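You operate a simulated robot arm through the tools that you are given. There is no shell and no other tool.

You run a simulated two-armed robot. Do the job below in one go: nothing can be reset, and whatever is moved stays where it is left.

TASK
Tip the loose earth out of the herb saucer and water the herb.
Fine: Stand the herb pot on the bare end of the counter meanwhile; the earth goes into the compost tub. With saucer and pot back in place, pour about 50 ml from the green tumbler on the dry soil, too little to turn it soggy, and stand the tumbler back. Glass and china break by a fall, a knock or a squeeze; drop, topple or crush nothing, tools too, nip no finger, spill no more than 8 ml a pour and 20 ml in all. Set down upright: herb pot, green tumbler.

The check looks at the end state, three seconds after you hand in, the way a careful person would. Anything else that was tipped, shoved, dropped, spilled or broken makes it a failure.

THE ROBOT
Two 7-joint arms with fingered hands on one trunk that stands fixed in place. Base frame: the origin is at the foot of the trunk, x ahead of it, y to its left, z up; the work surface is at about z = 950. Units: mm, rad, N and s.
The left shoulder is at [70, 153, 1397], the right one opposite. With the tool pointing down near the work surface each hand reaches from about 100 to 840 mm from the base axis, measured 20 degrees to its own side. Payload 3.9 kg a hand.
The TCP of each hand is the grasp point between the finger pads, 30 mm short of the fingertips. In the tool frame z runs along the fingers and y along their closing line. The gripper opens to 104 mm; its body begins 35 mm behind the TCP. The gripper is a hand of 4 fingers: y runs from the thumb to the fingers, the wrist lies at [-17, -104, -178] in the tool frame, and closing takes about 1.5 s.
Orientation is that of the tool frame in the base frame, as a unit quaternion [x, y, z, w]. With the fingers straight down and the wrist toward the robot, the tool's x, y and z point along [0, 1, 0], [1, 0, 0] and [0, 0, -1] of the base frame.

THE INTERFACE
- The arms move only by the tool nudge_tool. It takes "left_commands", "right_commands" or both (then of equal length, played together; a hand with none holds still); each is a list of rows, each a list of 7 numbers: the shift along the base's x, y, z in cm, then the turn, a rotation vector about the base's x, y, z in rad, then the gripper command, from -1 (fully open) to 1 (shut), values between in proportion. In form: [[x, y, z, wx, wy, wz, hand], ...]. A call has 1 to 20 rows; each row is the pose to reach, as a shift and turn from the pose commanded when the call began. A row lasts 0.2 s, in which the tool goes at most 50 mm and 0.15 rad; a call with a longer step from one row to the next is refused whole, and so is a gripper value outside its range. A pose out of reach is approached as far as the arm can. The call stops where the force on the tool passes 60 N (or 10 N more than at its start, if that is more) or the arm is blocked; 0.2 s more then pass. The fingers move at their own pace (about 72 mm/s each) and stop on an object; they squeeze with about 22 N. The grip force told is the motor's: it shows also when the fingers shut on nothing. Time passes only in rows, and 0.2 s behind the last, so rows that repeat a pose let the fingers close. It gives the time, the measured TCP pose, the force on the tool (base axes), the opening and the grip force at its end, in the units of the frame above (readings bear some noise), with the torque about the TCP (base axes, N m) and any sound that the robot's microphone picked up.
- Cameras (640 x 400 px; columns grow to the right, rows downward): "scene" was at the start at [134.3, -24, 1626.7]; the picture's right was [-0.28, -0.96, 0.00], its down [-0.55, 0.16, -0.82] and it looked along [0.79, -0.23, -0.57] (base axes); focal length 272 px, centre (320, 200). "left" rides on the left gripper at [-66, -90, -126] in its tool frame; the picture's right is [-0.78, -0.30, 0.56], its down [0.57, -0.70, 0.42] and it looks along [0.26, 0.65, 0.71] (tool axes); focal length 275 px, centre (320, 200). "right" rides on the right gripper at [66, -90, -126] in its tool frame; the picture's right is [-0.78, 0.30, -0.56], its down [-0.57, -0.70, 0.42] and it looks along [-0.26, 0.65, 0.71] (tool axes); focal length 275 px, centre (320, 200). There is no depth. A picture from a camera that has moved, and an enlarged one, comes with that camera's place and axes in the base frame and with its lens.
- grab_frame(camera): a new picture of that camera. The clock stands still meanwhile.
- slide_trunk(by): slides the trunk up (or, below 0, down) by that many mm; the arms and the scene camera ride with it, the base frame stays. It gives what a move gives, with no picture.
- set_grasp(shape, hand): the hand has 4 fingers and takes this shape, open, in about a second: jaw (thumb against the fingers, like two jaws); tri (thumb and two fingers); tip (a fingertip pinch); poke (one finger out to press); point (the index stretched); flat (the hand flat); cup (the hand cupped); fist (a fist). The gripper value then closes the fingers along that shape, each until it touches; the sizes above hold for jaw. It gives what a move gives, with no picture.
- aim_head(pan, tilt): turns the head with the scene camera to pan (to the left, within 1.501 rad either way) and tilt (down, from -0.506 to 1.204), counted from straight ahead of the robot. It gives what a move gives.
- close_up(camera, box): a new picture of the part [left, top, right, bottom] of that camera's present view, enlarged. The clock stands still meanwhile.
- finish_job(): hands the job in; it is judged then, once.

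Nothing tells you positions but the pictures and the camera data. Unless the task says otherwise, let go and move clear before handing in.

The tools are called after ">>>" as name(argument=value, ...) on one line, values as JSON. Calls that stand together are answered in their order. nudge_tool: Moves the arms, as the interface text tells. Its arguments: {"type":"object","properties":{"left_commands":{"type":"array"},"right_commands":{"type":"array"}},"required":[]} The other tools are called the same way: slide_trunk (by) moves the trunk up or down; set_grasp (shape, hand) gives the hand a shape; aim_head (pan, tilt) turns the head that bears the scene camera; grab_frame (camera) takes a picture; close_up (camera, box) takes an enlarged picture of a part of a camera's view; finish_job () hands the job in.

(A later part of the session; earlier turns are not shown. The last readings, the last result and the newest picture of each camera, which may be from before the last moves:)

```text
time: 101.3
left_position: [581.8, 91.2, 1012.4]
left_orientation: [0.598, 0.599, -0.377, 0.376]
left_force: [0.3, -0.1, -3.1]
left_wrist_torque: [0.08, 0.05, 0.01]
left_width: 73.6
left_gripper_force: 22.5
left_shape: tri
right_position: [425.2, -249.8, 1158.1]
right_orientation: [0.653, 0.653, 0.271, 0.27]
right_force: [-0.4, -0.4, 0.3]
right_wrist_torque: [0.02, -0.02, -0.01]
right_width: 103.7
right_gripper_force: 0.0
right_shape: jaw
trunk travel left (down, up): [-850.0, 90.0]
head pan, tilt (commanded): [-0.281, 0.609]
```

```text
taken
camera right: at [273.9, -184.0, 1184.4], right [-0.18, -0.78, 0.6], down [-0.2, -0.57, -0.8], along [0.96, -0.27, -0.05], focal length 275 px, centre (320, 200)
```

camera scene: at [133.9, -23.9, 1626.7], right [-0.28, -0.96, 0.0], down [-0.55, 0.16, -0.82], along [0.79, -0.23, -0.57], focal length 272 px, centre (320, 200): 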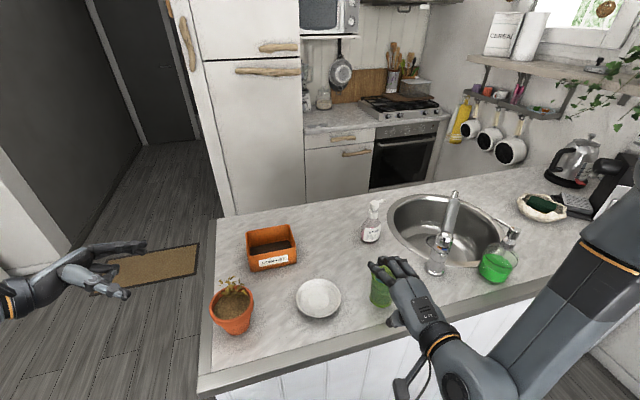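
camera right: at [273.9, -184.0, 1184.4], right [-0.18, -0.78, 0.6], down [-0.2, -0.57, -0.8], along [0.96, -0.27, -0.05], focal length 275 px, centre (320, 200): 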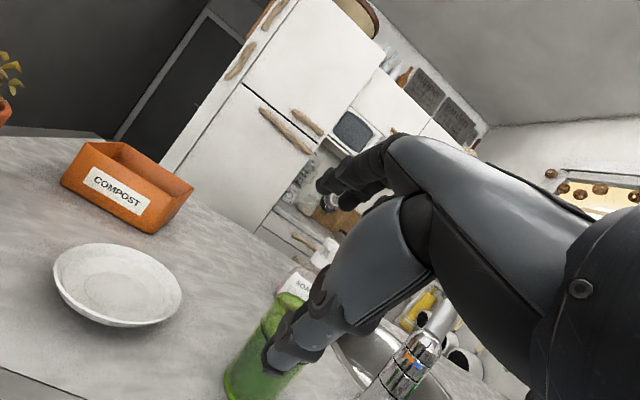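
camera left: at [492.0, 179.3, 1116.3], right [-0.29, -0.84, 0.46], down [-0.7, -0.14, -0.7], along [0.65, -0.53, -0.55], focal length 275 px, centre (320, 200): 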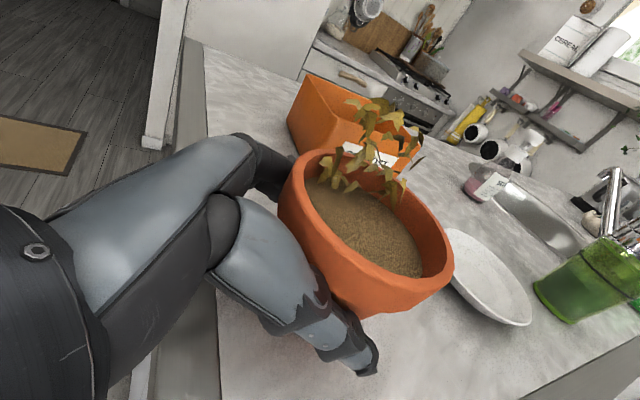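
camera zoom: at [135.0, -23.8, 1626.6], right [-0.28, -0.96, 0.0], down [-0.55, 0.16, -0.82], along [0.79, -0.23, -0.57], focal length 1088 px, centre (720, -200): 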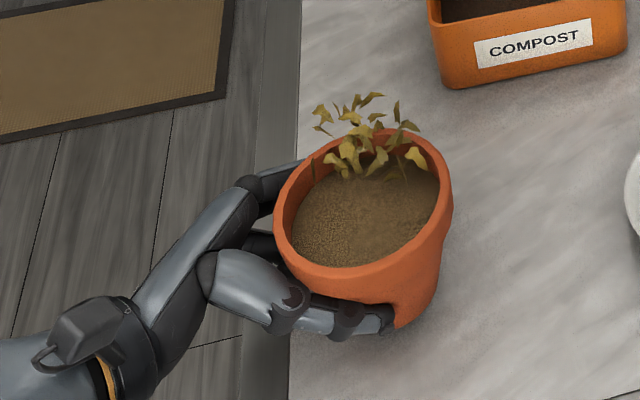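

The pot is held securely. I'll raise it and carry it back over the saucer, centre about (584, -149).

>>> nudge_tool(left_commands=[[0, 0, 1, 0, 0, 0, 0], [0, 0, 2.5, 0, 0, 0, 0], [0, -0.5, 4, 0, 0, 0, 0], [0, -1.8, 5, 0, 0, 0, 0], [0, -3.6, 5, 0, 0, 0, 0], [0, -5.8, 5, 0, 0, 0, 0], [0.05, -8.2, 5, 0, 0, 0, 0], [0.1, -10.6, 5, 0, 0, 0, 0], [0.15, -13, 5, 0, 0, 0, 0], [0.2, -15.4, 5, 0, 0, 0, 0], [0.2, -17.6, 5, 0, 0, 0, 0], [0.2, -19.6, 5, 0, 0, 0, 0], [0.2, -21, 5, 0, 0, 0, 0], [0.2, -21.8, 5, 0, 0, 0, 0], [0.2, -21.8, 5, 0, 0, 0, 0]])

>>> close_up(camera="scene", box=[240, 230, 400, 330])

>>> grab_frame(camera="right")

>>> grab_frame(camera="left")

```text
time: 104.5
left_position: [584.7, -127.0, 1060.1]
left_orientation: [0.598, 0.599, -0.377, 0.376]
left_force: [-0.5, 0.9, -3.8]
left_wrist_torque: [0.04, 0.02, -0.03]
left_width: 73.7
left_gripper_force: 22.4
left_shape: tri
right_position: [425.0, -250.7, 1157.3]
right_orientation: [0.654, 0.653, 0.271, 0.27]
right_force: [0.0, 0.5, 0.2]
right_wrist_torque: [-0.02, -0.01, -0.05]
right_width: 103.8
right_gripper_force: 0.0
right_shape: jaw
trunk travel left (down, up): [-850.0, 90.0]
head pan, tilt (commanded): [-0.281, 0.609]
```

```text
4.00 times, centred on (320, 280) of scene
camera zoom: at [135.0, -23.9, 1626.6], right [-0.28, -0.96, 0.0], down [-0.55, 0.16, -0.82], along [0.79, -0.23, -0.57], focal length 1088 px, centre (320, -120)
```

zoom: 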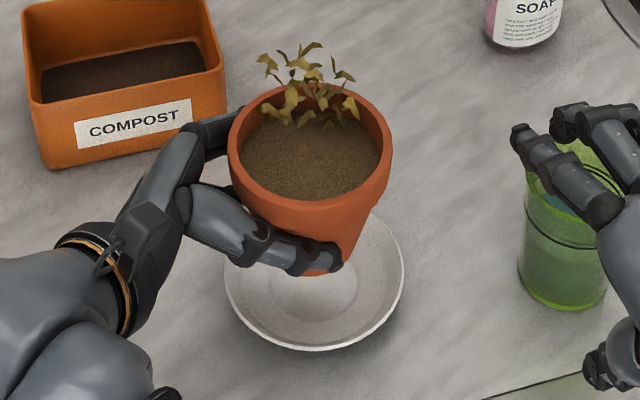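

```text
taken
camera right: at [273.9, -184.1, 1184.4], right [-0.18, -0.78, 0.6], down [-0.2, -0.57, -0.8], along [0.96, -0.27, -0.05], focal length 275 px, centre (320, 200)
```

right: 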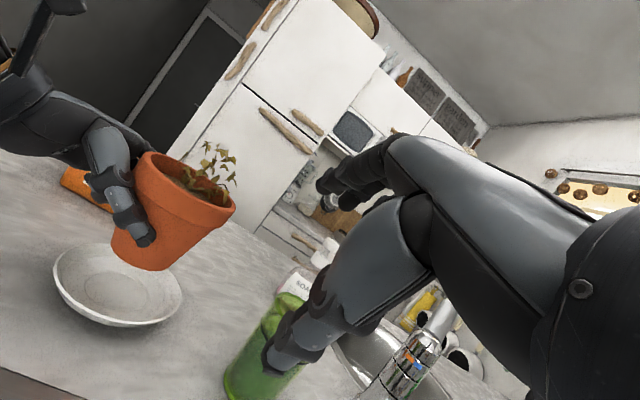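

```text
taken
camera left: at [495.2, -42.8, 1174.6], right [-0.29, -0.84, 0.46], down [-0.7, -0.14, -0.7], along [0.65, -0.53, -0.55], focal length 275 px, centre (320, 200)
```

left: 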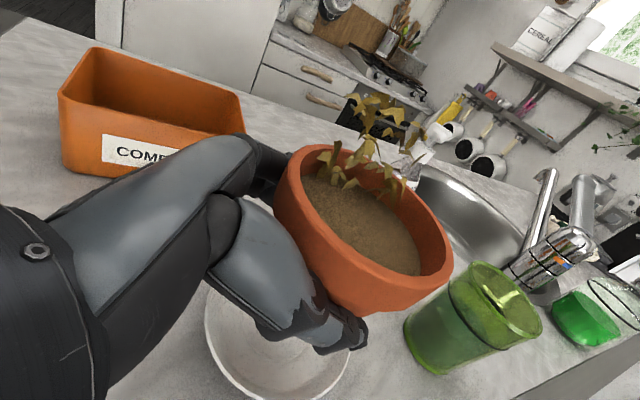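

The pot hangs upright, a few mm off the saucer's centre. I'll correct that and lower to just above the saucer floor.

>>> nudge_tool(left_commands=[[0.2, -0.1, -0.5, 0, 0, 0, 0], [0.4, -0.2, -1.5, 0, 0, 0, 0], [0.5, -0.3, -2.7, 0, 0, 0, 0], [0.5, -0.3, -3.7, 0, 0, 0, 0], [0.5, -0.3, -4.3, 0, 0, 0, 0], [0.5, -0.3, -4.6, 0, 0, 0, 0], [0.5, -0.3, -4.6, 0, 0, 0, 0]])

>>> close_up(camera="scene", box=[260, 250, 380, 325])

>>> close_up(camera="right", box=[20, 130, 260, 340])

```text
time: 106.1
left_position: [588.4, -129.9, 1014.8]
left_orientation: [0.598, 0.599, -0.377, 0.376]
left_force: [0.6, -0.4, -4.6]
left_wrist_torque: [0.07, 0.05, -0.01]
left_width: 73.5
left_gripper_force: 22.2
left_shape: tri
right_position: [426.3, -249.3, 1158.5]
right_orientation: [0.654, 0.653, 0.271, 0.27]
right_force: [0.7, -0.6, 0.1]
right_wrist_torque: [0.03, 0.0, -0.04]
right_width: 104.0
right_gripper_force: 0.0
right_shape: jaw
trunk travel left (down, up): [-850.0, 90.0]
head pan, tilt (commanded): [-0.281, 0.609]
```

```text
5.33 times, centred on (320, 288) of scene
camera zoom: at [135.0, -24.2, 1626.6], right [-0.28, -0.96, 0.0], down [-0.55, 0.16, -0.82], along [0.79, -0.23, -0.57], focal length 1450 px, centre (320, -267)
```

zoom: 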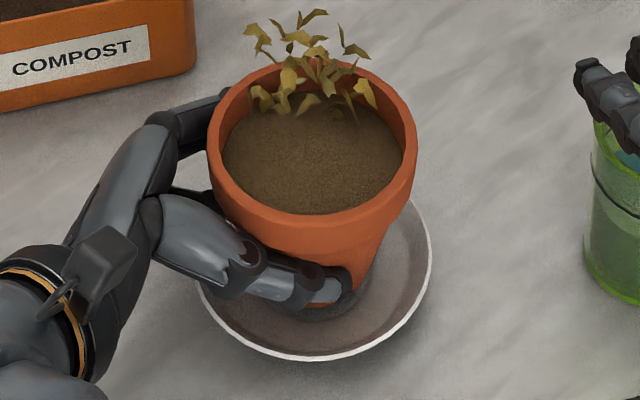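

```text
1.90 times, centred on (140, 235) of right
camera zoom: at [273.9, -184.2, 1184.4], right [-0.18, -0.78, 0.6], down [-0.2, -0.57, -0.8], along [0.96, -0.27, -0.05], focal length 524 px, centre (663, 133)
```

zoom: 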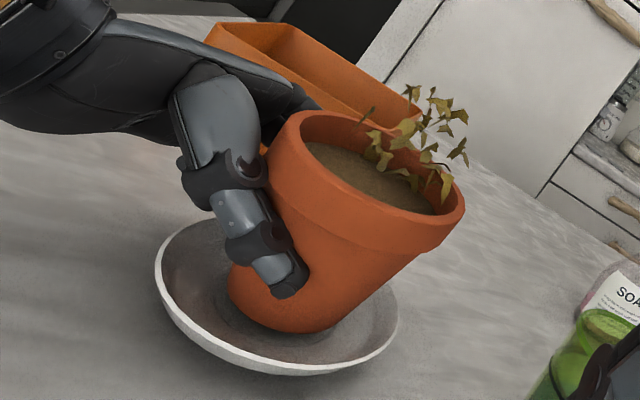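

The pot is centred over the saucer floor. I'll lower in small steps until the weight transfers.

>>> nudge_tool(left_commands=[[0, 0, -0.15, 0, 0, 0, 0], [0, 0, -0.3, 0, 0, 0, 0], [0, 0, -0.4, 0, 0, 0, 0], [0, 0, -0.4, 0, 0, 0, 0]])

```text
time: 107.1
left_position: [587.8, -131.1, 1010.9]
left_orientation: [0.599, 0.599, -0.376, 0.376]
left_force: [0.5, 0.5, -3.1]
left_wrist_torque: [0.05, 0.0, 0.03]
left_width: 73.9
left_gripper_force: 21.7
left_shape: tri
right_position: [425.6, -250.0, 1158.0]
right_orientation: [0.654, 0.653, 0.271, 0.271]
right_force: [-0.8, -1.0, -1.3]
right_wrist_torque: [0.02, -0.01, 0.01]
right_width: 103.9
right_gripper_force: 0.0
right_shape: jaw
trunk travel left (down, up): [-850.0, 90.0]
head pan, tilt (commanded): [-0.281, 0.609]
```

>>> nudge_tool(left_commands=[[0, 0, -0.1, 0, 0, 0, 0], [0, 0, -0.2, 0, 0, 0, 0], [0, 0, -0.2, 0, 0, 0, 0]])

```text
time: 107.9
left_position: [587.2, -131.1, 1009.4]
left_orientation: [0.597, 0.599, -0.378, 0.377]
left_force: [0.6, -0.4, -4.0]
left_wrist_torque: [0.08, 0.06, 0.01]
left_width: 73.7
left_gripper_force: 22.0
left_shape: tri
right_position: [426.5, -249.8, 1157.3]
right_orientation: [0.654, 0.653, 0.271, 0.27]
right_force: [0.4, -0.3, 0.3]
right_wrist_torque: [-0.01, -0.04, -0.02]
right_width: 104.0
right_gripper_force: 0.1
right_shape: jaw
trunk travel left (down, up): [-850.0, 90.0]
head pan, tilt (commanded): [-0.281, 0.609]
```

>>> nudge_tool(left_commands=[[0, 0, -0.1, 0, 0, 0, 0], [0, 0, -0.2, 0, 0, 0, 0], [0, 0, -0.2, 0, 0, 0, 0]])

>>> close_up(camera="right", box=[20, 130, 260, 340])

```text
time: 108.7
left_position: [587.8, -130.5, 1008.1]
left_orientation: [0.598, 0.599, -0.377, 0.376]
left_force: [0.8, 0.9, -1.8]
left_wrist_torque: [0.05, 0.05, 0.03]
left_width: 73.4
left_gripper_force: 22.5
left_shape: tri
right_position: [426.3, -250.2, 1158.1]
right_orientation: [0.654, 0.652, 0.27, 0.272]
right_force: [0.6, 0.1, 1.2]
right_wrist_torque: [-0.02, 0.02, 0.02]
right_width: 104.2
right_gripper_force: 0.2
right_shape: jaw
trunk travel left (down, up): [-850.0, 90.0]
head pan, tilt (commanded): [-0.281, 0.609]
```

```text
1.90 times, centred on (140, 235) of right
camera zoom: at [273.8, -184.1, 1184.4], right [-0.18, -0.78, 0.6], down [-0.2, -0.57, -0.8], along [0.96, -0.27, -0.05], focal length 524 px, centre (663, 133)
```

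zoom: 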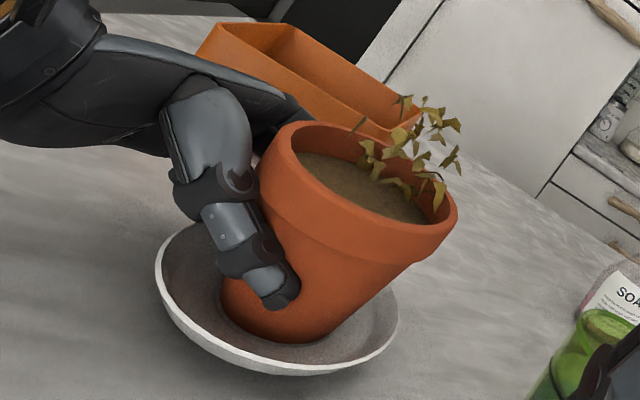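

The weight is transferring to the saucer. I'll go one more millimetre down.

>>> nudge_tool(left_commands=[[0, 0, -0.05, 0, 0, 0, 0], [0, 0, -0.1, 0, 0, 0, 0], [0, 0, -0.1, 0, 0, 0, 0]])

```text
time: 109.5
left_position: [588.4, -130.7, 1008.0]
left_orientation: [0.598, 0.599, -0.376, 0.377]
left_force: [1.0, 1.9, 1.4]
left_wrist_torque: [-0.03, -0.01, -0.03]
left_width: 73.2
left_gripper_force: 22.2
left_shape: tri
right_position: [425.3, -249.0, 1157.4]
right_orientation: [0.653, 0.653, 0.271, 0.27]
right_force: [-1.0, 0.5, -0.7]
right_wrist_torque: [0.02, -0.04, 0.02]
right_width: 103.7
right_gripper_force: 0.0
right_shape: jaw
trunk travel left (down, up): [-850.0, 90.0]
head pan, tilt (commanded): [-0.281, 0.609]
```

The saucer bears the pot. I'll open the fingers slowly.

>>> nudge_tool(left_commands=[[0, 0, 0, 0, 0, 0, -0.3], [0, 0, 0, 0, 0, 0, -0.45], [0, 0, 0, 0, 0, 0, -0.6], [0, 0, 0, 0, 0, 0, -0.75], [0, 0, 0, 0, 0, 0, -0.9], [0, 0, 0, 0, 0, 0, -1], [0, 0, 0, 0, 0, 0, -1]])

>>> close_up(camera="right", box=[20, 130, 260, 340])

>>> close_up(camera="scene", box=[260, 250, 380, 325])

```text
time: 111.1
left_position: [588.0, -131.8, 1007.2]
left_orientation: [0.597, 0.599, -0.378, 0.377]
left_force: [0.3, -0.4, -0.2]
left_wrist_torque: [-0.02, 0.0, 0.0]
left_width: 103.9
left_gripper_force: 0.1
left_shape: tri
right_position: [426.3, -250.7, 1156.8]
right_orientation: [0.654, 0.653, 0.271, 0.271]
right_force: [0.2, 0.2, -0.4]
right_wrist_torque: [0.02, 0.02, 0.02]
right_width: 103.8
right_gripper_force: 0.1
right_shape: jaw
trunk travel left (down, up): [-850.0, 90.0]
head pan, tilt (commanded): [-0.281, 0.609]
```

```text
1.90 times, centred on (140, 235) of right
camera zoom: at [273.3, -184.1, 1184.6], right [-0.19, -0.78, 0.6], down [-0.2, -0.57, -0.8], along [0.96, -0.27, -0.05], focal length 524 px, centre (663, 133)
```

zoom: 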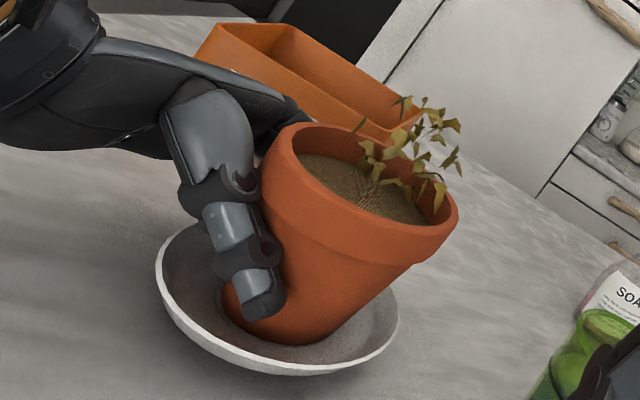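

```text
5.33 times, centred on (320, 288) of scene
camera zoom: at [134.1, -23.9, 1626.7], right [-0.28, -0.96, 0.0], down [-0.55, 0.16, -0.82], along [0.79, -0.23, -0.57], focal length 1450 px, centre (320, -267)
```

zoom: 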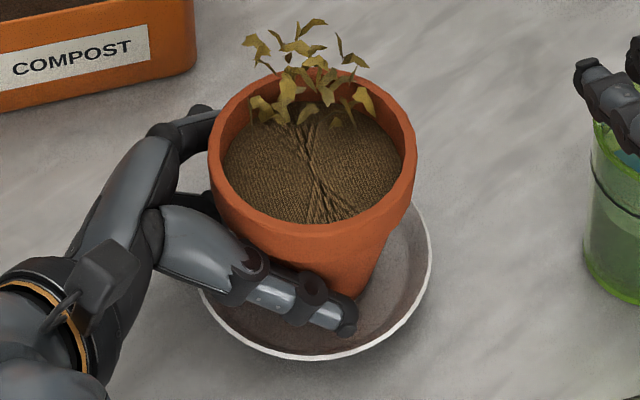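

The pot stands in its saucer. I'll withdraw the left hand straight back, about 1 mm higher to clear the saucer rim, then move it away.

>>> nudge_tool(left_commands=[[0, 0.5, 0.1, 0, 0, 0, -1], [0, 1.2, 0.15, 0, 0, 0, -1], [0, 2.2, 0.15, 0, 0, 0, -1], [0, 3.5, 0.2, 0, 0, 0, -1], [0, 5, 0.3, 0, 0, 0, -1], [0, 7, 0.5, 0, 0, 0, -1], [0, 9.5, 1, 0, 0, 0, -1], [0, 13, 3, 0, 0, 0, -1], [0, 17, 6, 0, 0, 0, -1], [0, 21, 9, 0, 0, 0, -1], [0, 25, 12, 0, 0, 0, -1], [0, 29, 15, 0, 0, 0, -1], [0, 32, 17, 0, 0, 0, -1]])

>>> close_up(camera="right", box=[0, 110, 300, 390])

>>> grab_frame(camera="scene")

>>> close_up(camera="scene", box=[260, 250, 420, 350])

```text
time: 113.9
left_position: [589.6, 188.4, 1177.4]
left_orientation: [0.598, 0.599, -0.377, 0.376]
left_force: [0.5, 1.0, 0.2]
left_wrist_torque: [-0.01, 0.01, 0.02]
left_width: 103.7
left_gripper_force: 0.0
left_shape: tri
right_position: [425.4, -249.7, 1158.0]
right_orientation: [0.653, 0.653, 0.272, 0.271]
right_force: [-0.2, -0.6, -0.3]
right_wrist_torque: [0.0, 0.0, 0.0]
right_width: 103.8
right_gripper_force: 0.1
right_shape: jaw
trunk travel left (down, up): [-850.0, 90.0]
head pan, tilt (commanded): [-0.281, 0.609]
```

```text
1.43 times, centred on (150, 250) of right
camera zoom: at [273.2, -183.4, 1184.7], right [-0.19, -0.78, 0.6], down [-0.2, -0.57, -0.8], along [0.96, -0.27, -0.05], focal length 393 px, centre (563, 129)
```

zoom: 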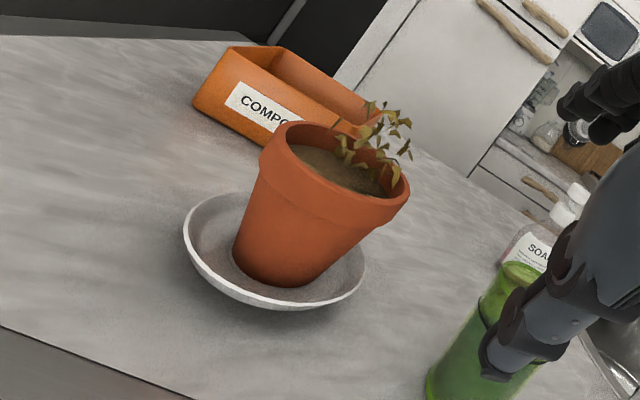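

```text
taken
camera scene: at [134.0, -23.0, 1626.7], right [-0.28, -0.96, 0.0], down [-0.55, 0.16, -0.82], along [0.79, -0.23, -0.57], focal length 272 px, centre (320, 200)
```

scene: 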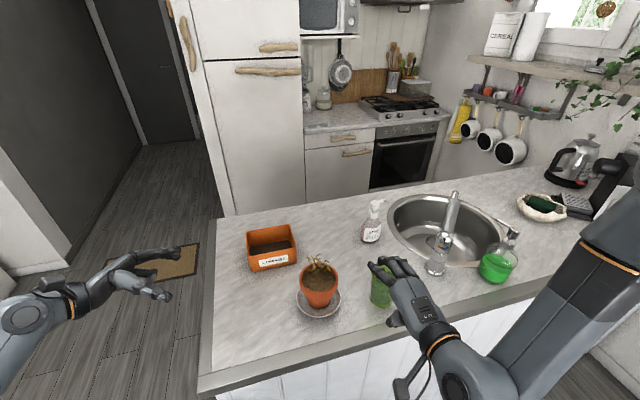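

```text
4.00 times, centred on (340, 300) of scene
camera zoom: at [134.0, -23.0, 1626.7], right [-0.28, -0.96, 0.0], down [-0.55, 0.16, -0.82], along [0.79, -0.23, -0.57], focal length 1088 px, centre (240, -200)
```

zoom: 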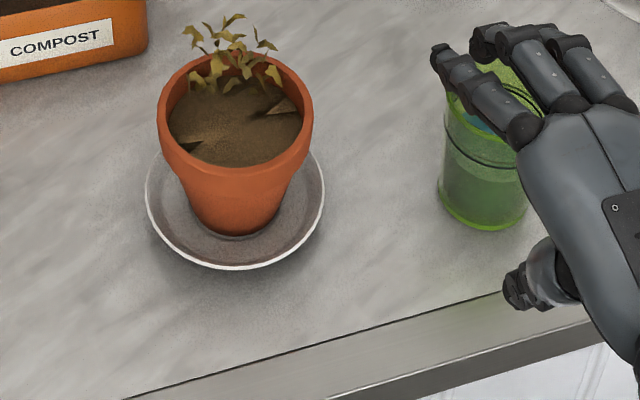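

The pot is upright and centred on its clean saucer. Now for the watering with the right hand: I'll first back it away from the tumbler and return it to a fingers-down pose.

>>> nudge_tool(right_commands=[[0, -1.5, 2, 0, 0.1, 0, -1], [0.3, -4, 4, 0, 0.22, 0, -1], [0.7, -7, 5.5, 0, 0.34, 0, -1], [1.2, -10, 6.5, 0, 0.46, 0, -1], [1.7, -13, 7, 0, 0.58, 0, -1], [2.2, -15.5, 7.2, 0, 0.69, 0, -1], [2.5, -17, 7.2, 0, 0.785, 0, -1], [2.5, -17, 7.2, 0, 0.785, 0, -1]])

>>> grab_frame(camera="right")

>>> grab_frame(camera="scene")

```text
time: 115.7
left_position: [589.9, 186.2, 1178.4]
left_orientation: [0.599, 0.599, -0.376, 0.377]
left_force: [-0.7, 0.4, 0.4]
left_wrist_torque: [0.04, -0.05, -0.01]
left_width: 103.5
left_gripper_force: 0.0
left_shape: tri
right_position: [448.8, -422.4, 1228.8]
right_orientation: [0.708, 0.707, 0.002, 0.0]
right_force: [0.4, -0.3, 0.7]
right_wrist_torque: [0.02, 0.01, 0.03]
right_width: 103.9
right_gripper_force: 0.0
right_shape: jaw
trunk travel left (down, up): [-850.0, 90.0]
head pan, tilt (commanded): [-0.281, 0.609]
```

```text
taken
camera right: at [358.9, -355.9, 1355.4], right [0.29, -0.78, 0.56], down [-0.7, -0.57, -0.43], along [0.65, -0.26, -0.71], focal length 275 px, centre (320, 200)
```

right: 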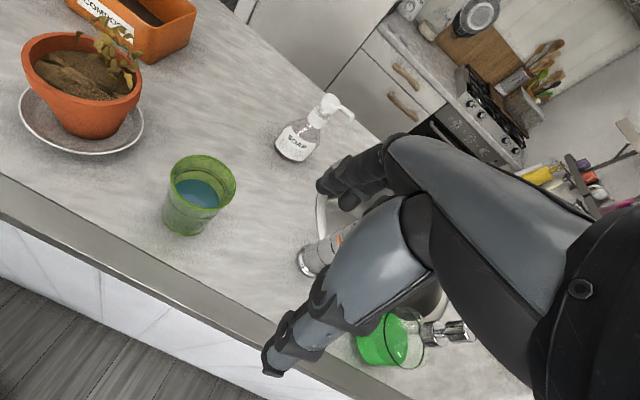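

```text
taken
camera scene: at [133.1, -25.6, 1626.8], right [-0.28, -0.96, 0.0], down [-0.55, 0.16, -0.82], along [0.79, -0.23, -0.57], focal length 272 px, centre (320, 200)
```

scene: 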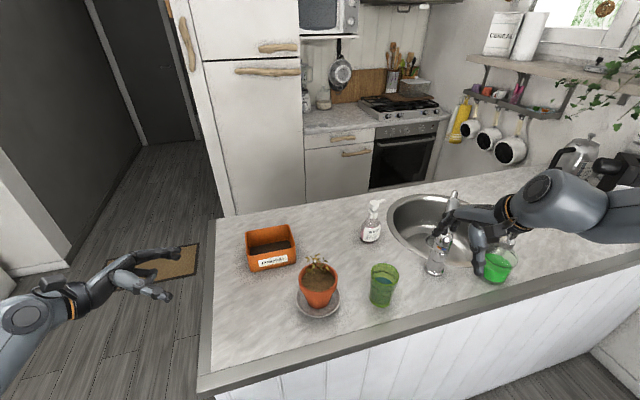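

The right hand is free with a clear view of the tumbler. I'll measure the tumbler and its water level from both cameras.

>>> close_up(camera="right", box=[150, 140, 250, 245])

>>> close_up(camera="scene", box=[350, 250, 420, 315])

>>> close_up(camera="scene", box=[400, 170, 540, 300])

```text
3.81 times, centred on (200, 192) of right
camera zoom: at [358.9, -355.9, 1355.4], right [0.29, -0.78, 0.56], down [-0.7, -0.57, -0.43], along [0.65, -0.26, -0.71], focal length 1049 px, centre (777, 229)
```

zoom: 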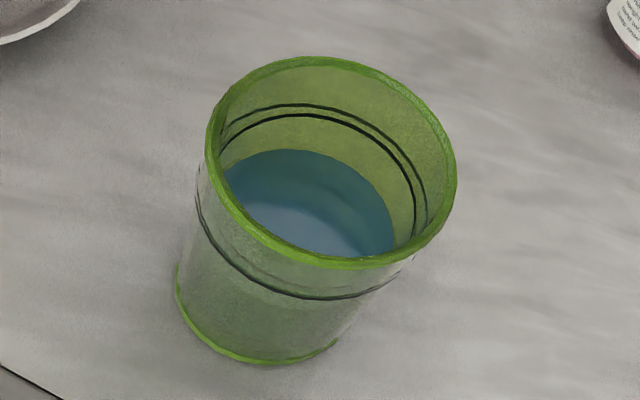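

```text
6.15 times, centred on (385, 282) of scene
camera zoom: at [133.1, -25.6, 1626.8], right [-0.28, -0.96, 0.0], down [-0.55, 0.16, -0.82], along [0.79, -0.23, -0.57], focal length 1673 px, centre (-80, -308)
```

zoom: 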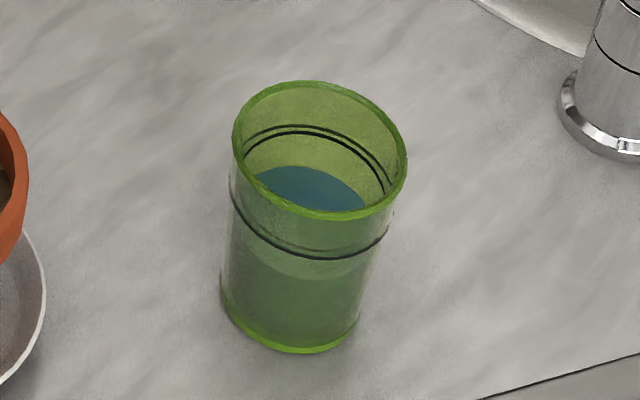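

```text
3.08 times, centred on (470, 235) of scene
camera zoom: at [133.1, -25.6, 1626.8], right [-0.28, -0.96, 0.0], down [-0.55, 0.16, -0.82], along [0.79, -0.23, -0.57], focal length 837 px, centre (-142, 92)
```

zoom: 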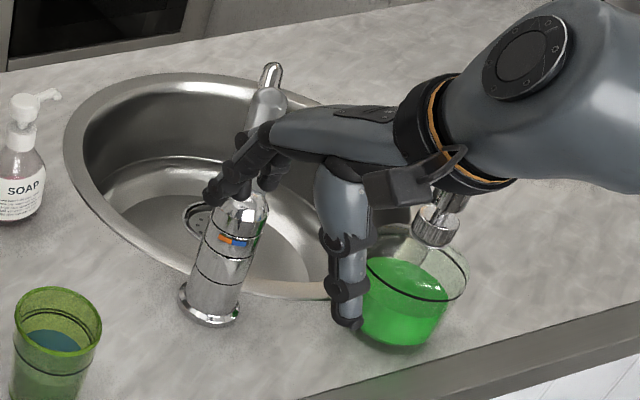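

The tumbler is at about (542, -322), rim z≈1057, with water 53 mm below the rim, which is roughly 147 ml. By geometry it starts to pour near 58° of tilt and about 50 ml is out by 65°. I'll turn the right hand to a side grasp to the right of the tumbler, well above.

>>> nudge_tool(right_commands=[[1, 0.2, -0.3, 0.136, 0, 0, -1], [2, 0.4, -0.8, 0.272, 0, 0, -1], [3.1, 0.6, -1.4, 0.407, 0, 0, -1], [4.2, 0.8, -2, 0.543, 0, 0, -1], [5.3, 1, -2.7, 0.679, 0, 0, -1], [6.4, 1.2, -3.3, 0.815, 0, 0, -1], [7.5, 1.4, -3.9, 0.95, 0, 0, -1], [8.5, 1.6, -4.5, 1.086, 0, 0, -1], [9.3, 1.7, -4.9, 1.222, 0, 0, -1], [9.3, 1.7, -4.9, 1.222, 0, 0, -1]])

>>> grab_frame(camera="right")

>>> grab_frame(camera="scene")

```text
time: 117.9
left_position: [591.5, 187.5, 1177.0]
left_orientation: [0.597, 0.6, -0.377, 0.376]
left_force: [0.9, -0.4, 0.1]
left_wrist_torque: [-0.02, -0.01, 0.0]
left_width: 103.7
left_gripper_force: 0.1
left_shape: tri
right_position: [543.0, -402.1, 1181.2]
right_orientation: [0.579, 0.578, 0.407, -0.406]
right_force: [-0.7, 0.3, -0.2]
right_wrist_torque: [-0.05, 0.02, -0.01]
right_width: 103.9
right_gripper_force: 0.0
right_shape: jaw
trunk travel left (down, up): [-850.0, 90.0]
head pan, tilt (commanded): [-0.281, 0.609]
```

```text
taken
camera right: at [453.8, -498.0, 1286.9], right [0.29, -0.79, -0.54], down [-0.7, 0.21, -0.68], along [0.65, 0.58, -0.49], focal length 275 px, centre (320, 200)
```

right: 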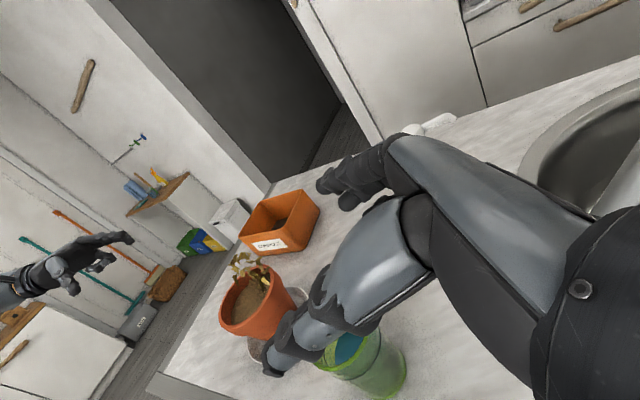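

```text
taken
camera scene: at [133.9, -23.6, 1626.7], right [-0.28, -0.96, 0.0], down [-0.55, 0.16, -0.82], along [0.79, -0.23, -0.57], focal length 272 px, centre (320, 200)
```

scene: 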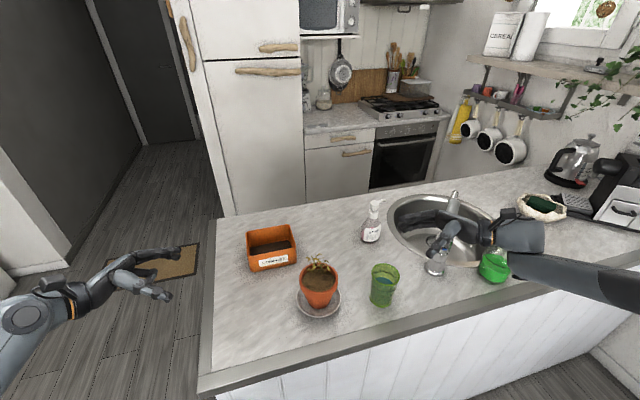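

The hand points at the tumbler's side from above. I'll check the clearance to the faucet and the green bottle before descending.

>>> close_up(camera="scene", box=[400, 170, 640, 320])

>>> grab_frame(camera="left")

```text
2.67 times, centred on (520, 245) of scene
camera zoom: at [133.9, -23.6, 1626.7], right [-0.28, -0.96, 0.0], down [-0.55, 0.16, -0.82], along [0.79, -0.23, -0.57], focal length 725 px, centre (-213, 80)
```

zoom: 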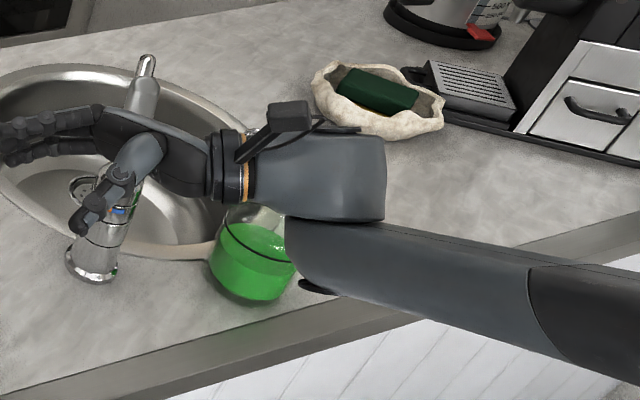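

```text
taken
camera left: at [501.4, 272.3, 1291.3], right [-0.29, -0.84, 0.46], down [-0.7, -0.14, -0.7], along [0.65, -0.53, -0.55], focal length 275 px, centre (320, 200)
```

left: 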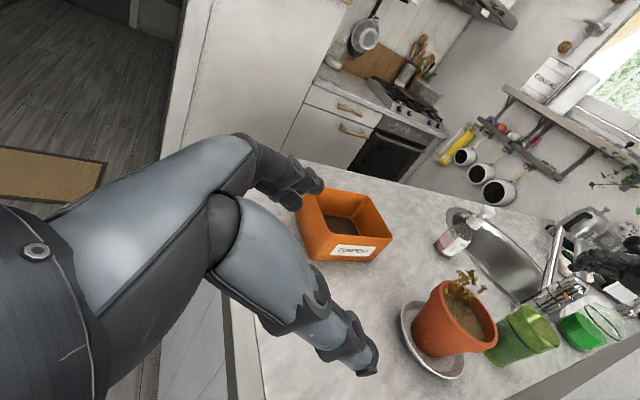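

The forearm stays well nearer the robot than the bottle, and the faucet clearance grows if I descend slightly closer to the tumbler. I'll lower to grasp height with the open fingers straddling it.

>>> nudge_tool(right_commands=[[0, 0.8, -1.5, 0, 0, 0, -1], [0, 1.6, -4, 0, 0, 0, -1], [-0.1, 1.7, -7, 0, 0, 0, -1], [-0.1, 1.7, -10, 0, 0, 0, -1], [-0.1, 1.7, -13, 0, 0, 0, -1], [-0.1, 1.7, -15.5, 0, 0, 0, -1], [-0.1, 1.7, -17, 0, 0, 0, -1], [-0.1, 1.7, -17, 0, 0, 0, -1]])

>>> grab_frame(camera="right")

>>> close_up(camera="scene", box=[340, 230, 500, 330])

```text
time: 119.7
left_position: [591.1, 187.9, 1176.8]
left_orientation: [0.597, 0.599, -0.377, 0.377]
left_force: [0.4, -1.0, -0.1]
left_wrist_torque: [0.03, -0.02, 0.01]
left_width: 103.6
left_gripper_force: 0.1
left_shape: tri
right_position: [542.0, -385.3, 1010.1]
right_orientation: [0.58, 0.578, 0.407, -0.406]
right_force: [-1.0, -0.7, 0.9]
right_wrist_torque: [-0.01, 0.03, -0.02]
right_width: 103.8
right_gripper_force: 0.1
right_shape: jaw
trunk travel left (down, up): [-850.0, 90.0]
head pan, tilt (commanded): [-0.281, 0.609]
```

```text
taken
camera right: at [452.9, -480.6, 1116.1], right [0.29, -0.79, -0.54], down [-0.7, 0.2, -0.68], along [0.65, 0.58, -0.49], focal length 275 px, centre (320, 200)
```

right: 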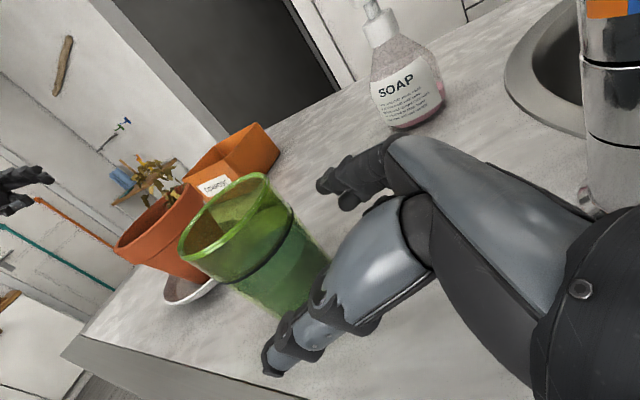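

```text
4.00 times, centred on (420, 280) of scene
camera zoom: at [134.0, -23.8, 1626.7], right [-0.28, -0.96, 0.0], down [-0.55, 0.16, -0.82], along [0.79, -0.23, -0.57], focal length 1088 px, centre (-80, -120)
```

zoom: 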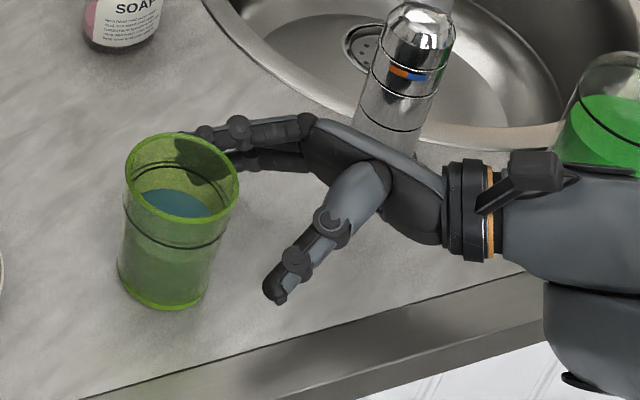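

The open hand is level with the tumbler's middle. I'll slide in slowly.

>>> nudge_tool(right_commands=[[0, 1, 0, 0, 0, 0, -1], [0, 2, 0, 0, 0, 0, -1], [0, 3, 0, 0, 0, 0, -1], [0, 3.8, 0, 0, 0, 0, -1], [0, 3.8, 0, 0, 0, 0, -1]])

>>> grab_frame(camera="right")

>>> close_up(camera="scene", box=[340, 230, 500, 330])

```text
time: 120.9
left_position: [590.0, 188.0, 1176.5]
left_orientation: [0.598, 0.599, -0.376, 0.377]
left_force: [0.5, -0.4, -0.7]
left_wrist_torque: [-0.02, -0.02, 0.01]
left_width: 104.0
left_gripper_force: 0.1
left_shape: tri
right_position: [542.0, -348.1, 1010.8]
right_orientation: [0.579, 0.579, 0.406, -0.406]
right_force: [-0.1, 0.6, 0.1]
right_wrist_torque: [-0.01, -0.04, 0.0]
right_width: 104.3
right_gripper_force: 0.1
right_shape: jaw
trunk travel left (down, up): [-850.0, 90.0]
head pan, tilt (commanded): [-0.281, 0.609]
```

```text
taken
camera right: at [452.9, -443.0, 1117.1], right [0.29, -0.79, -0.54], down [-0.7, 0.2, -0.68], along [0.65, 0.58, -0.49], focal length 275 px, centre (320, 200)
```

right: 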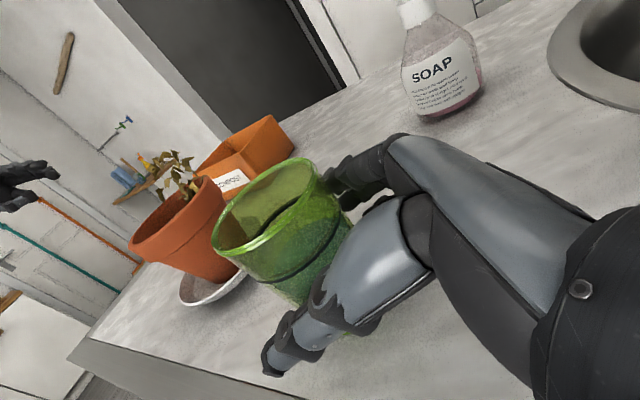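

```text
4.00 times, centred on (420, 280) of scene
camera zoom: at [134.3, -24.0, 1626.7], right [-0.28, -0.96, 0.0], down [-0.55, 0.16, -0.82], along [0.79, -0.23, -0.57], focal length 1088 px, centre (-80, -120)
```

zoom: 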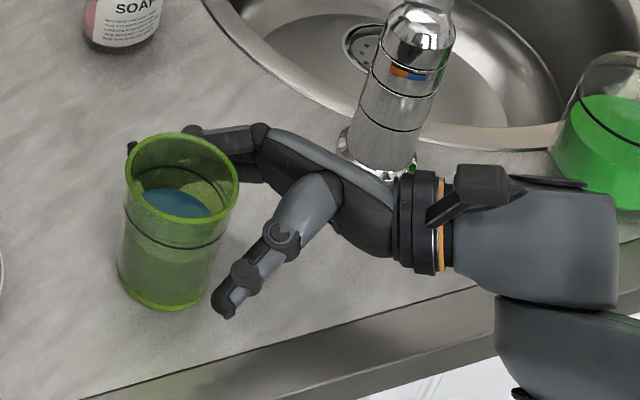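

The tumbler hasn't moved. I'll go in the last 10 mm.

>>> nudge_tool(right_commands=[[0, 0.4, 0, 0, 0, 0, -1], [0, 0.8, 0, 0, 0, 0, -1], [0, 1, 0, 0, 0, 0, -1], [0, 1, 0, 0, 0, 0, -1]])

>>> close_up(camera="right", box=[180, 130, 420, 390])

>>> close_up(camera="scene", box=[350, 245, 430, 315])

```text
time: 121.9
left_position: [590.1, 186.7, 1178.6]
left_orientation: [0.598, 0.599, -0.377, 0.377]
left_force: [-0.1, -0.6, -0.8]
left_wrist_torque: [0.01, 0.0, -0.01]
left_width: 103.6
left_gripper_force: 0.2
left_shape: tri
right_position: [542.1, -337.7, 1011.8]
right_orientation: [0.58, 0.579, 0.406, -0.405]
right_force: [0.7, -0.1, -0.2]
right_wrist_torque: [0.02, 0.03, 0.01]
right_width: 103.8
right_gripper_force: 0.0
right_shape: jaw
trunk travel left (down, up): [-850.0, 90.0]
head pan, tilt (commanded): [-0.281, 0.609]
```

```text
1.54 times, centred on (300, 260) of right
camera zoom: at [452.6, -433.1, 1117.4], right [0.29, -0.79, -0.54], down [-0.7, 0.2, -0.68], along [0.65, 0.58, -0.49], focal length 424 px, centre (351, 108)
```

zoom: 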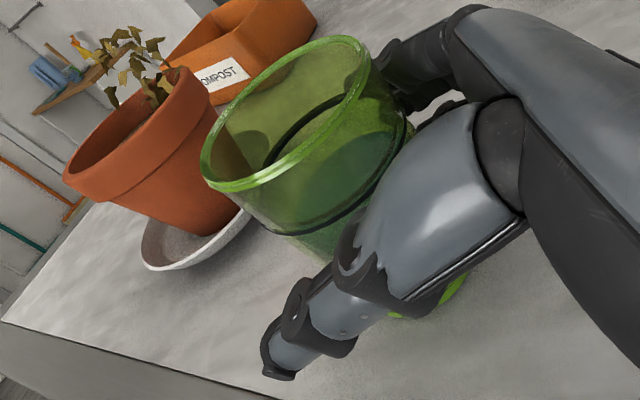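

```text
5.71 times, centred on (390, 280) of scene
camera zoom: at [134.2, -23.9, 1626.7], right [-0.28, -0.96, 0.0], down [-0.55, 0.16, -0.82], along [0.79, -0.23, -0.57], focal length 1554 px, centre (-80, -257)
```

zoom: 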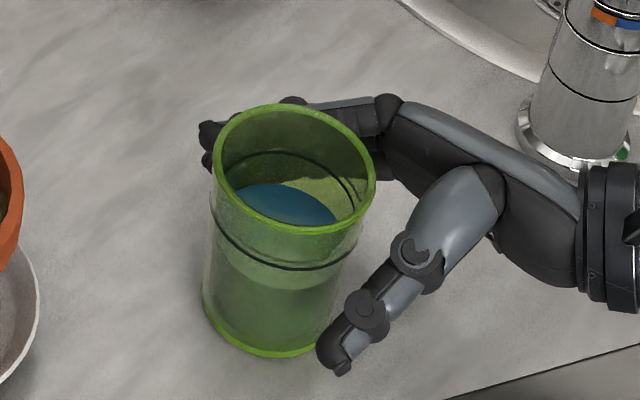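

Aligned with no contact. I'll close gradually and watch the grip force, so the glass is squeezed no more than needed.

>>> nudge_tool(right_commands=[[0, 0, 0, 0, 0, 0, -0.8], [0, 0, 0, 0, 0, 0, -0.6], [0, 0, 0, 0, 0, 0, -0.5], [0, 0, 0, 0, 0, 0, -0.44], [0, 0, 0, 0, 0, 0, -0.4], [0, 0, 0, 0, 0, 0, -0.4]])

>>> close_up(camera="scene", box=[350, 245, 430, 315])

```text
time: 123.3
left_position: [590.2, 187.9, 1178.4]
left_orientation: [0.598, 0.599, -0.377, 0.376]
left_force: [0.2, 0.1, -0.2]
left_wrist_torque: [0.0, 0.01, -0.01]
left_width: 103.7
left_gripper_force: 0.1
left_shape: tri
right_position: [541.6, -337.8, 1010.6]
right_orientation: [0.58, 0.578, 0.406, -0.405]
right_force: [0.0, 0.5, -0.6]
right_wrist_torque: [-0.01, -0.02, 0.01]
right_width: 73.2
right_gripper_force: 0.1
right_shape: jaw
trunk travel left (down, up): [-850.0, 90.0]
head pan, tilt (commanded): [-0.281, 0.609]
```

```text
5.71 times, centred on (390, 280) of scene
camera zoom: at [134.3, -23.9, 1626.7], right [-0.28, -0.96, 0.0], down [-0.55, 0.16, -0.82], along [0.79, -0.23, -0.57], focal length 1554 px, centre (-80, -257)
```

zoom: 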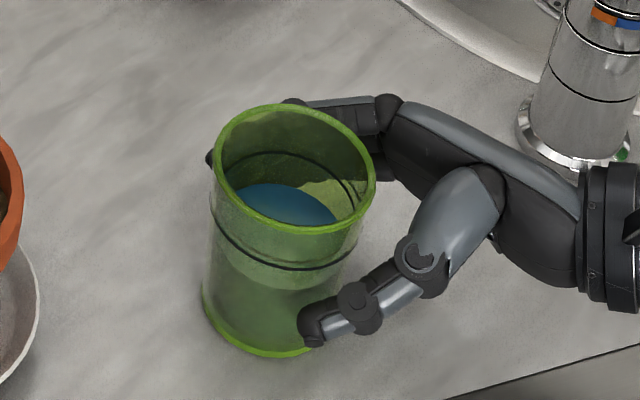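

Not touching yet at 73 mm. I'll close a couple of millimetres at a time.

>>> nudge_tool(right_commands=[[0, 0, 0, 0, 0, 0, -0.38], [0, 0, 0, 0, 0, 0, -0.36], [0, 0, 0, 0, 0, 0, -0.34], [0, 0, 0, 0, 0, 0, -0.34]])

```text
time: 124.3
left_position: [590.5, 188.6, 1177.9]
left_orientation: [0.597, 0.599, -0.377, 0.377]
left_force: [-0.3, -0.1, 0.3]
left_wrist_torque: [0.01, 0.0, 0.01]
left_width: 103.8
left_gripper_force: 0.0
left_shape: tri
right_position: [542.6, -338.3, 1009.8]
right_orientation: [0.58, 0.578, 0.406, -0.406]
right_force: [0.4, 1.2, -0.2]
right_wrist_torque: [0.02, 0.0, -0.01]
right_width: 70.5
right_gripper_force: 0.1
right_shape: jaw
trunk travel left (down, up): [-850.0, 90.0]
head pan, tilt (commanded): [-0.281, 0.609]
```

>>> nudge_tool(right_commands=[[0, 0, 0, 0, 0, 0, -0.32], [0, 0, 0, 0, 0, 0, -0.3], [0, 0, 0, 0, 0, 0, -0.3]])

>>> close_up(camera="scene", box=[350, 245, 430, 315])

>>> close_up(camera="right", box=[180, 130, 420, 390])

```text
time: 125.1
left_position: [591.9, 187.4, 1176.5]
left_orientation: [0.597, 0.599, -0.377, 0.378]
left_force: [-1.0, -0.8, 0.2]
left_wrist_torque: [-0.01, 0.0, 0.0]
left_width: 103.8
left_gripper_force: 0.0
left_shape: tri
right_position: [542.5, -336.2, 1011.2]
right_orientation: [0.579, 0.578, 0.406, -0.406]
right_force: [0.4, -0.1, -1.1]
right_wrist_torque: [0.03, 0.0, 0.01]
right_width: 68.7
right_gripper_force: 0.0
right_shape: jaw
trunk travel left (down, up): [-850.0, 90.0]
head pan, tilt (commanded): [-0.281, 0.609]
```

```text
5.71 times, centred on (390, 280) of scene
camera zoom: at [134.6, -23.9, 1626.7], right [-0.28, -0.96, 0.0], down [-0.55, 0.16, -0.82], along [0.79, -0.23, -0.57], focal length 1554 px, centre (-80, -257)
```

zoom: 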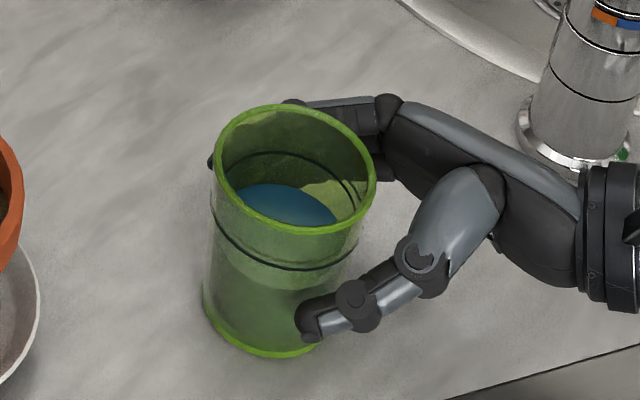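

```text
1.54 times, centred on (300, 260) of right
camera zoom: at [452.9, -433.0, 1117.3], right [0.29, -0.79, -0.54], down [-0.7, 0.2, -0.68], along [0.65, 0.58, -0.49], focal length 424 px, centre (351, 108)
```

zoom: 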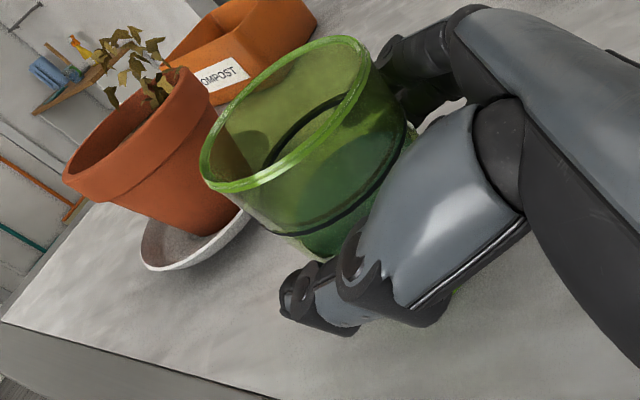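

Still no squeeze at 69 mm. I'll continue in small steps.

>>> nudge_tool(right_commands=[[0, 0, 0, 0, 0, 0, -0.28], [0, 0, 0, 0, 0, 0, -0.26], [0, 0, 0, 0, 0, 0, -0.26]])

```text
time: 125.9
left_position: [591.4, 187.5, 1176.1]
left_orientation: [0.597, 0.599, -0.377, 0.377]
left_force: [-0.2, -0.3, 0.1]
left_wrist_torque: [-0.02, 0.01, -0.03]
left_width: 104.0
left_gripper_force: 0.1
left_shape: tri
right_position: [544.0, -337.5, 1010.9]
right_orientation: [0.58, 0.578, 0.406, -0.406]
right_force: [0.7, 0.9, -0.2]
right_wrist_torque: [-0.02, -0.04, -0.01]
right_width: 66.6
right_gripper_force: 0.0
right_shape: jaw
trunk travel left (down, up): [-850.0, 90.0]
head pan, tilt (commanded): [-0.281, 0.609]
```

>>> nudge_tool(right_commands=[[0, 0, 0, 0, 0, 0, -0.24], [0, 0, 0, 0, 0, 0, -0.22], [0, 0, 0, 0, 0, 0, -0.22]])

>>> close_up(camera="scene", box=[350, 245, 430, 315])

```text
time: 126.7
left_position: [590.5, 187.8, 1177.0]
left_orientation: [0.598, 0.599, -0.377, 0.377]
left_force: [-0.1, -0.6, 0.3]
left_wrist_torque: [-0.01, 0.01, 0.02]
left_width: 103.9
left_gripper_force: 0.1
left_shape: tri
right_position: [542.5, -338.2, 1009.9]
right_orientation: [0.579, 0.579, 0.407, -0.405]
right_force: [1.4, -0.2, 0.5]
right_wrist_torque: [-0.03, 0.0, -0.01]
right_width: 64.7
right_gripper_force: 0.0
right_shape: jaw
trunk travel left (down, up): [-850.0, 90.0]
head pan, tilt (commanded): [-0.281, 0.609]
```

```text
5.71 times, centred on (390, 280) of scene
camera zoom: at [134.6, -23.9, 1626.7], right [-0.28, -0.96, 0.0], down [-0.55, 0.16, -0.82], along [0.79, -0.23, -0.57], focal length 1554 px, centre (-80, -257)
```

zoom: 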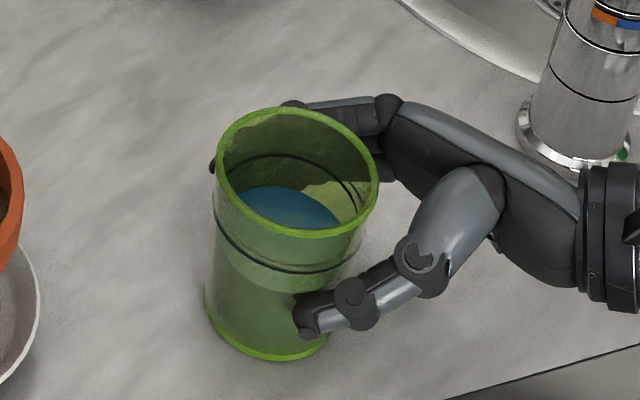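

The fingers have begun to nudge the glass by about a millimetre toward the thumb. I'll keep closing slowly until both sides bear.

>>> nudge_tool(right_commands=[[0, 0, 0, 0, 0, 0, -0.2], [0, 0, 0, 0, 0, 0, -0.18], [0, 0, 0, 0, 0, 0, -0.18]])

>>> close_up(camera="scene", box=[350, 245, 430, 315])

```text
time: 127.5
left_position: [591.1, 187.5, 1177.0]
left_orientation: [0.597, 0.599, -0.377, 0.376]
left_force: [-0.5, 0.1, 0.0]
left_wrist_torque: [0.0, 0.03, -0.03]
left_width: 103.7
left_gripper_force: 0.0
left_shape: tri
right_position: [542.4, -336.8, 1010.4]
right_orientation: [0.579, 0.578, 0.407, -0.406]
right_force: [-1.6, 0.8, 0.2]
right_wrist_torque: [0.01, -0.03, 0.02]
right_width: 57.9
right_gripper_force: 22.4
right_shape: jaw
trunk travel left (down, up): [-850.0, 90.0]
head pan, tilt (commanded): [-0.281, 0.609]
```

```text
5.71 times, centred on (390, 280) of scene
camera zoom: at [134.2, -23.8, 1626.7], right [-0.28, -0.96, 0.0], down [-0.55, 0.16, -0.82], along [0.79, -0.23, -0.57], focal length 1554 px, centre (-80, -257)
```

zoom: 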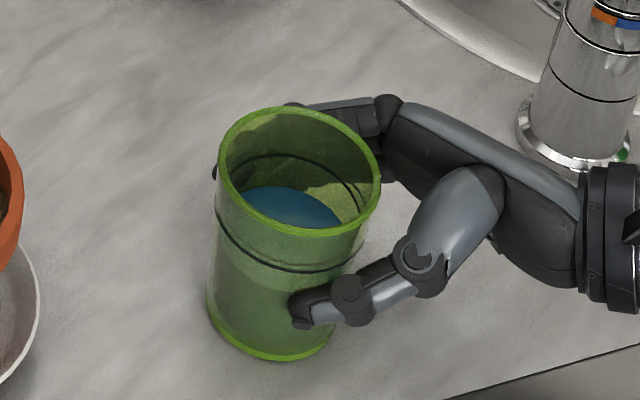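

Both sides now hold with 22 N and the glass is intact. I'll lift it 10 mm straight up and check it hangs upright.

>>> nudge_tool(right_commands=[[0, 0, 0, 0, 0, 0, -0.1], [0, 0, 0.15, 0, 0, 0, -0.1], [0, 0, 0.4, 0, 0, 0, -0.1], [0, 0, 0.7, 0, 0, 0, -0.1], [0, 0, 1, 0, 0, 0, -0.1], [0, 0, 1, 0, 0, 0, -0.1]])

>>> close_up(camera="scene", box=[350, 245, 430, 315])

>>> grab_frame(camera="left")

```text
time: 128.9
left_position: [592.1, 188.0, 1177.7]
left_orientation: [0.598, 0.6, -0.376, 0.376]
left_force: [1.1, 0.0, 0.0]
left_wrist_torque: [0.02, -0.04, -0.01]
left_width: 103.7
left_gripper_force: 0.1
left_shape: tri
right_position: [542.4, -337.9, 1020.2]
right_orientation: [0.579, 0.578, 0.406, -0.406]
right_force: [-0.1, 0.8, -3.3]
right_wrist_torque: [-0.04, 0.0, 0.04]
right_width: 57.4
right_gripper_force: 21.8
right_shape: jaw
trunk travel left (down, up): [-850.0, 90.0]
head pan, tilt (commanded): [-0.281, 0.609]
```

```text
5.71 times, centred on (390, 280) of scene
camera zoom: at [134.9, -24.3, 1626.6], right [-0.28, -0.96, 0.0], down [-0.55, 0.16, -0.82], along [0.79, -0.23, -0.57], focal length 1554 px, centre (-80, -257)
```

zoom: 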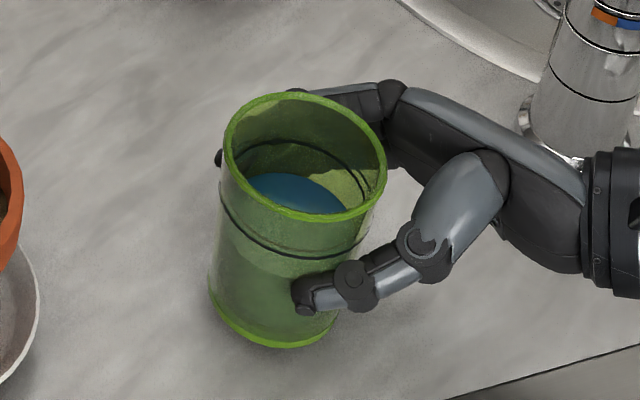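

```text
taken
camera left: at [502.2, 271.6, 1291.1], right [-0.29, -0.84, 0.46], down [-0.7, -0.14, -0.7], along [0.65, -0.53, -0.55], focal length 275 px, centre (320, 200)
```

left: 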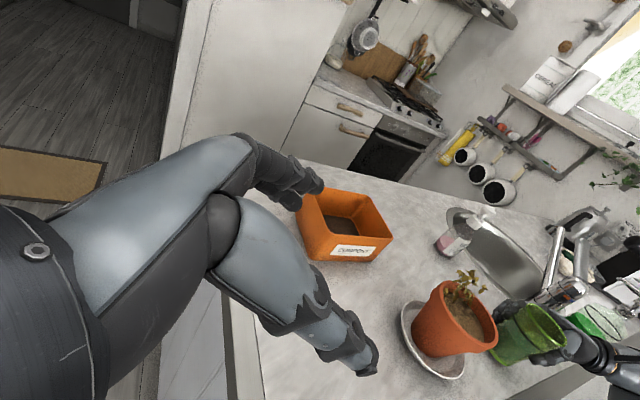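

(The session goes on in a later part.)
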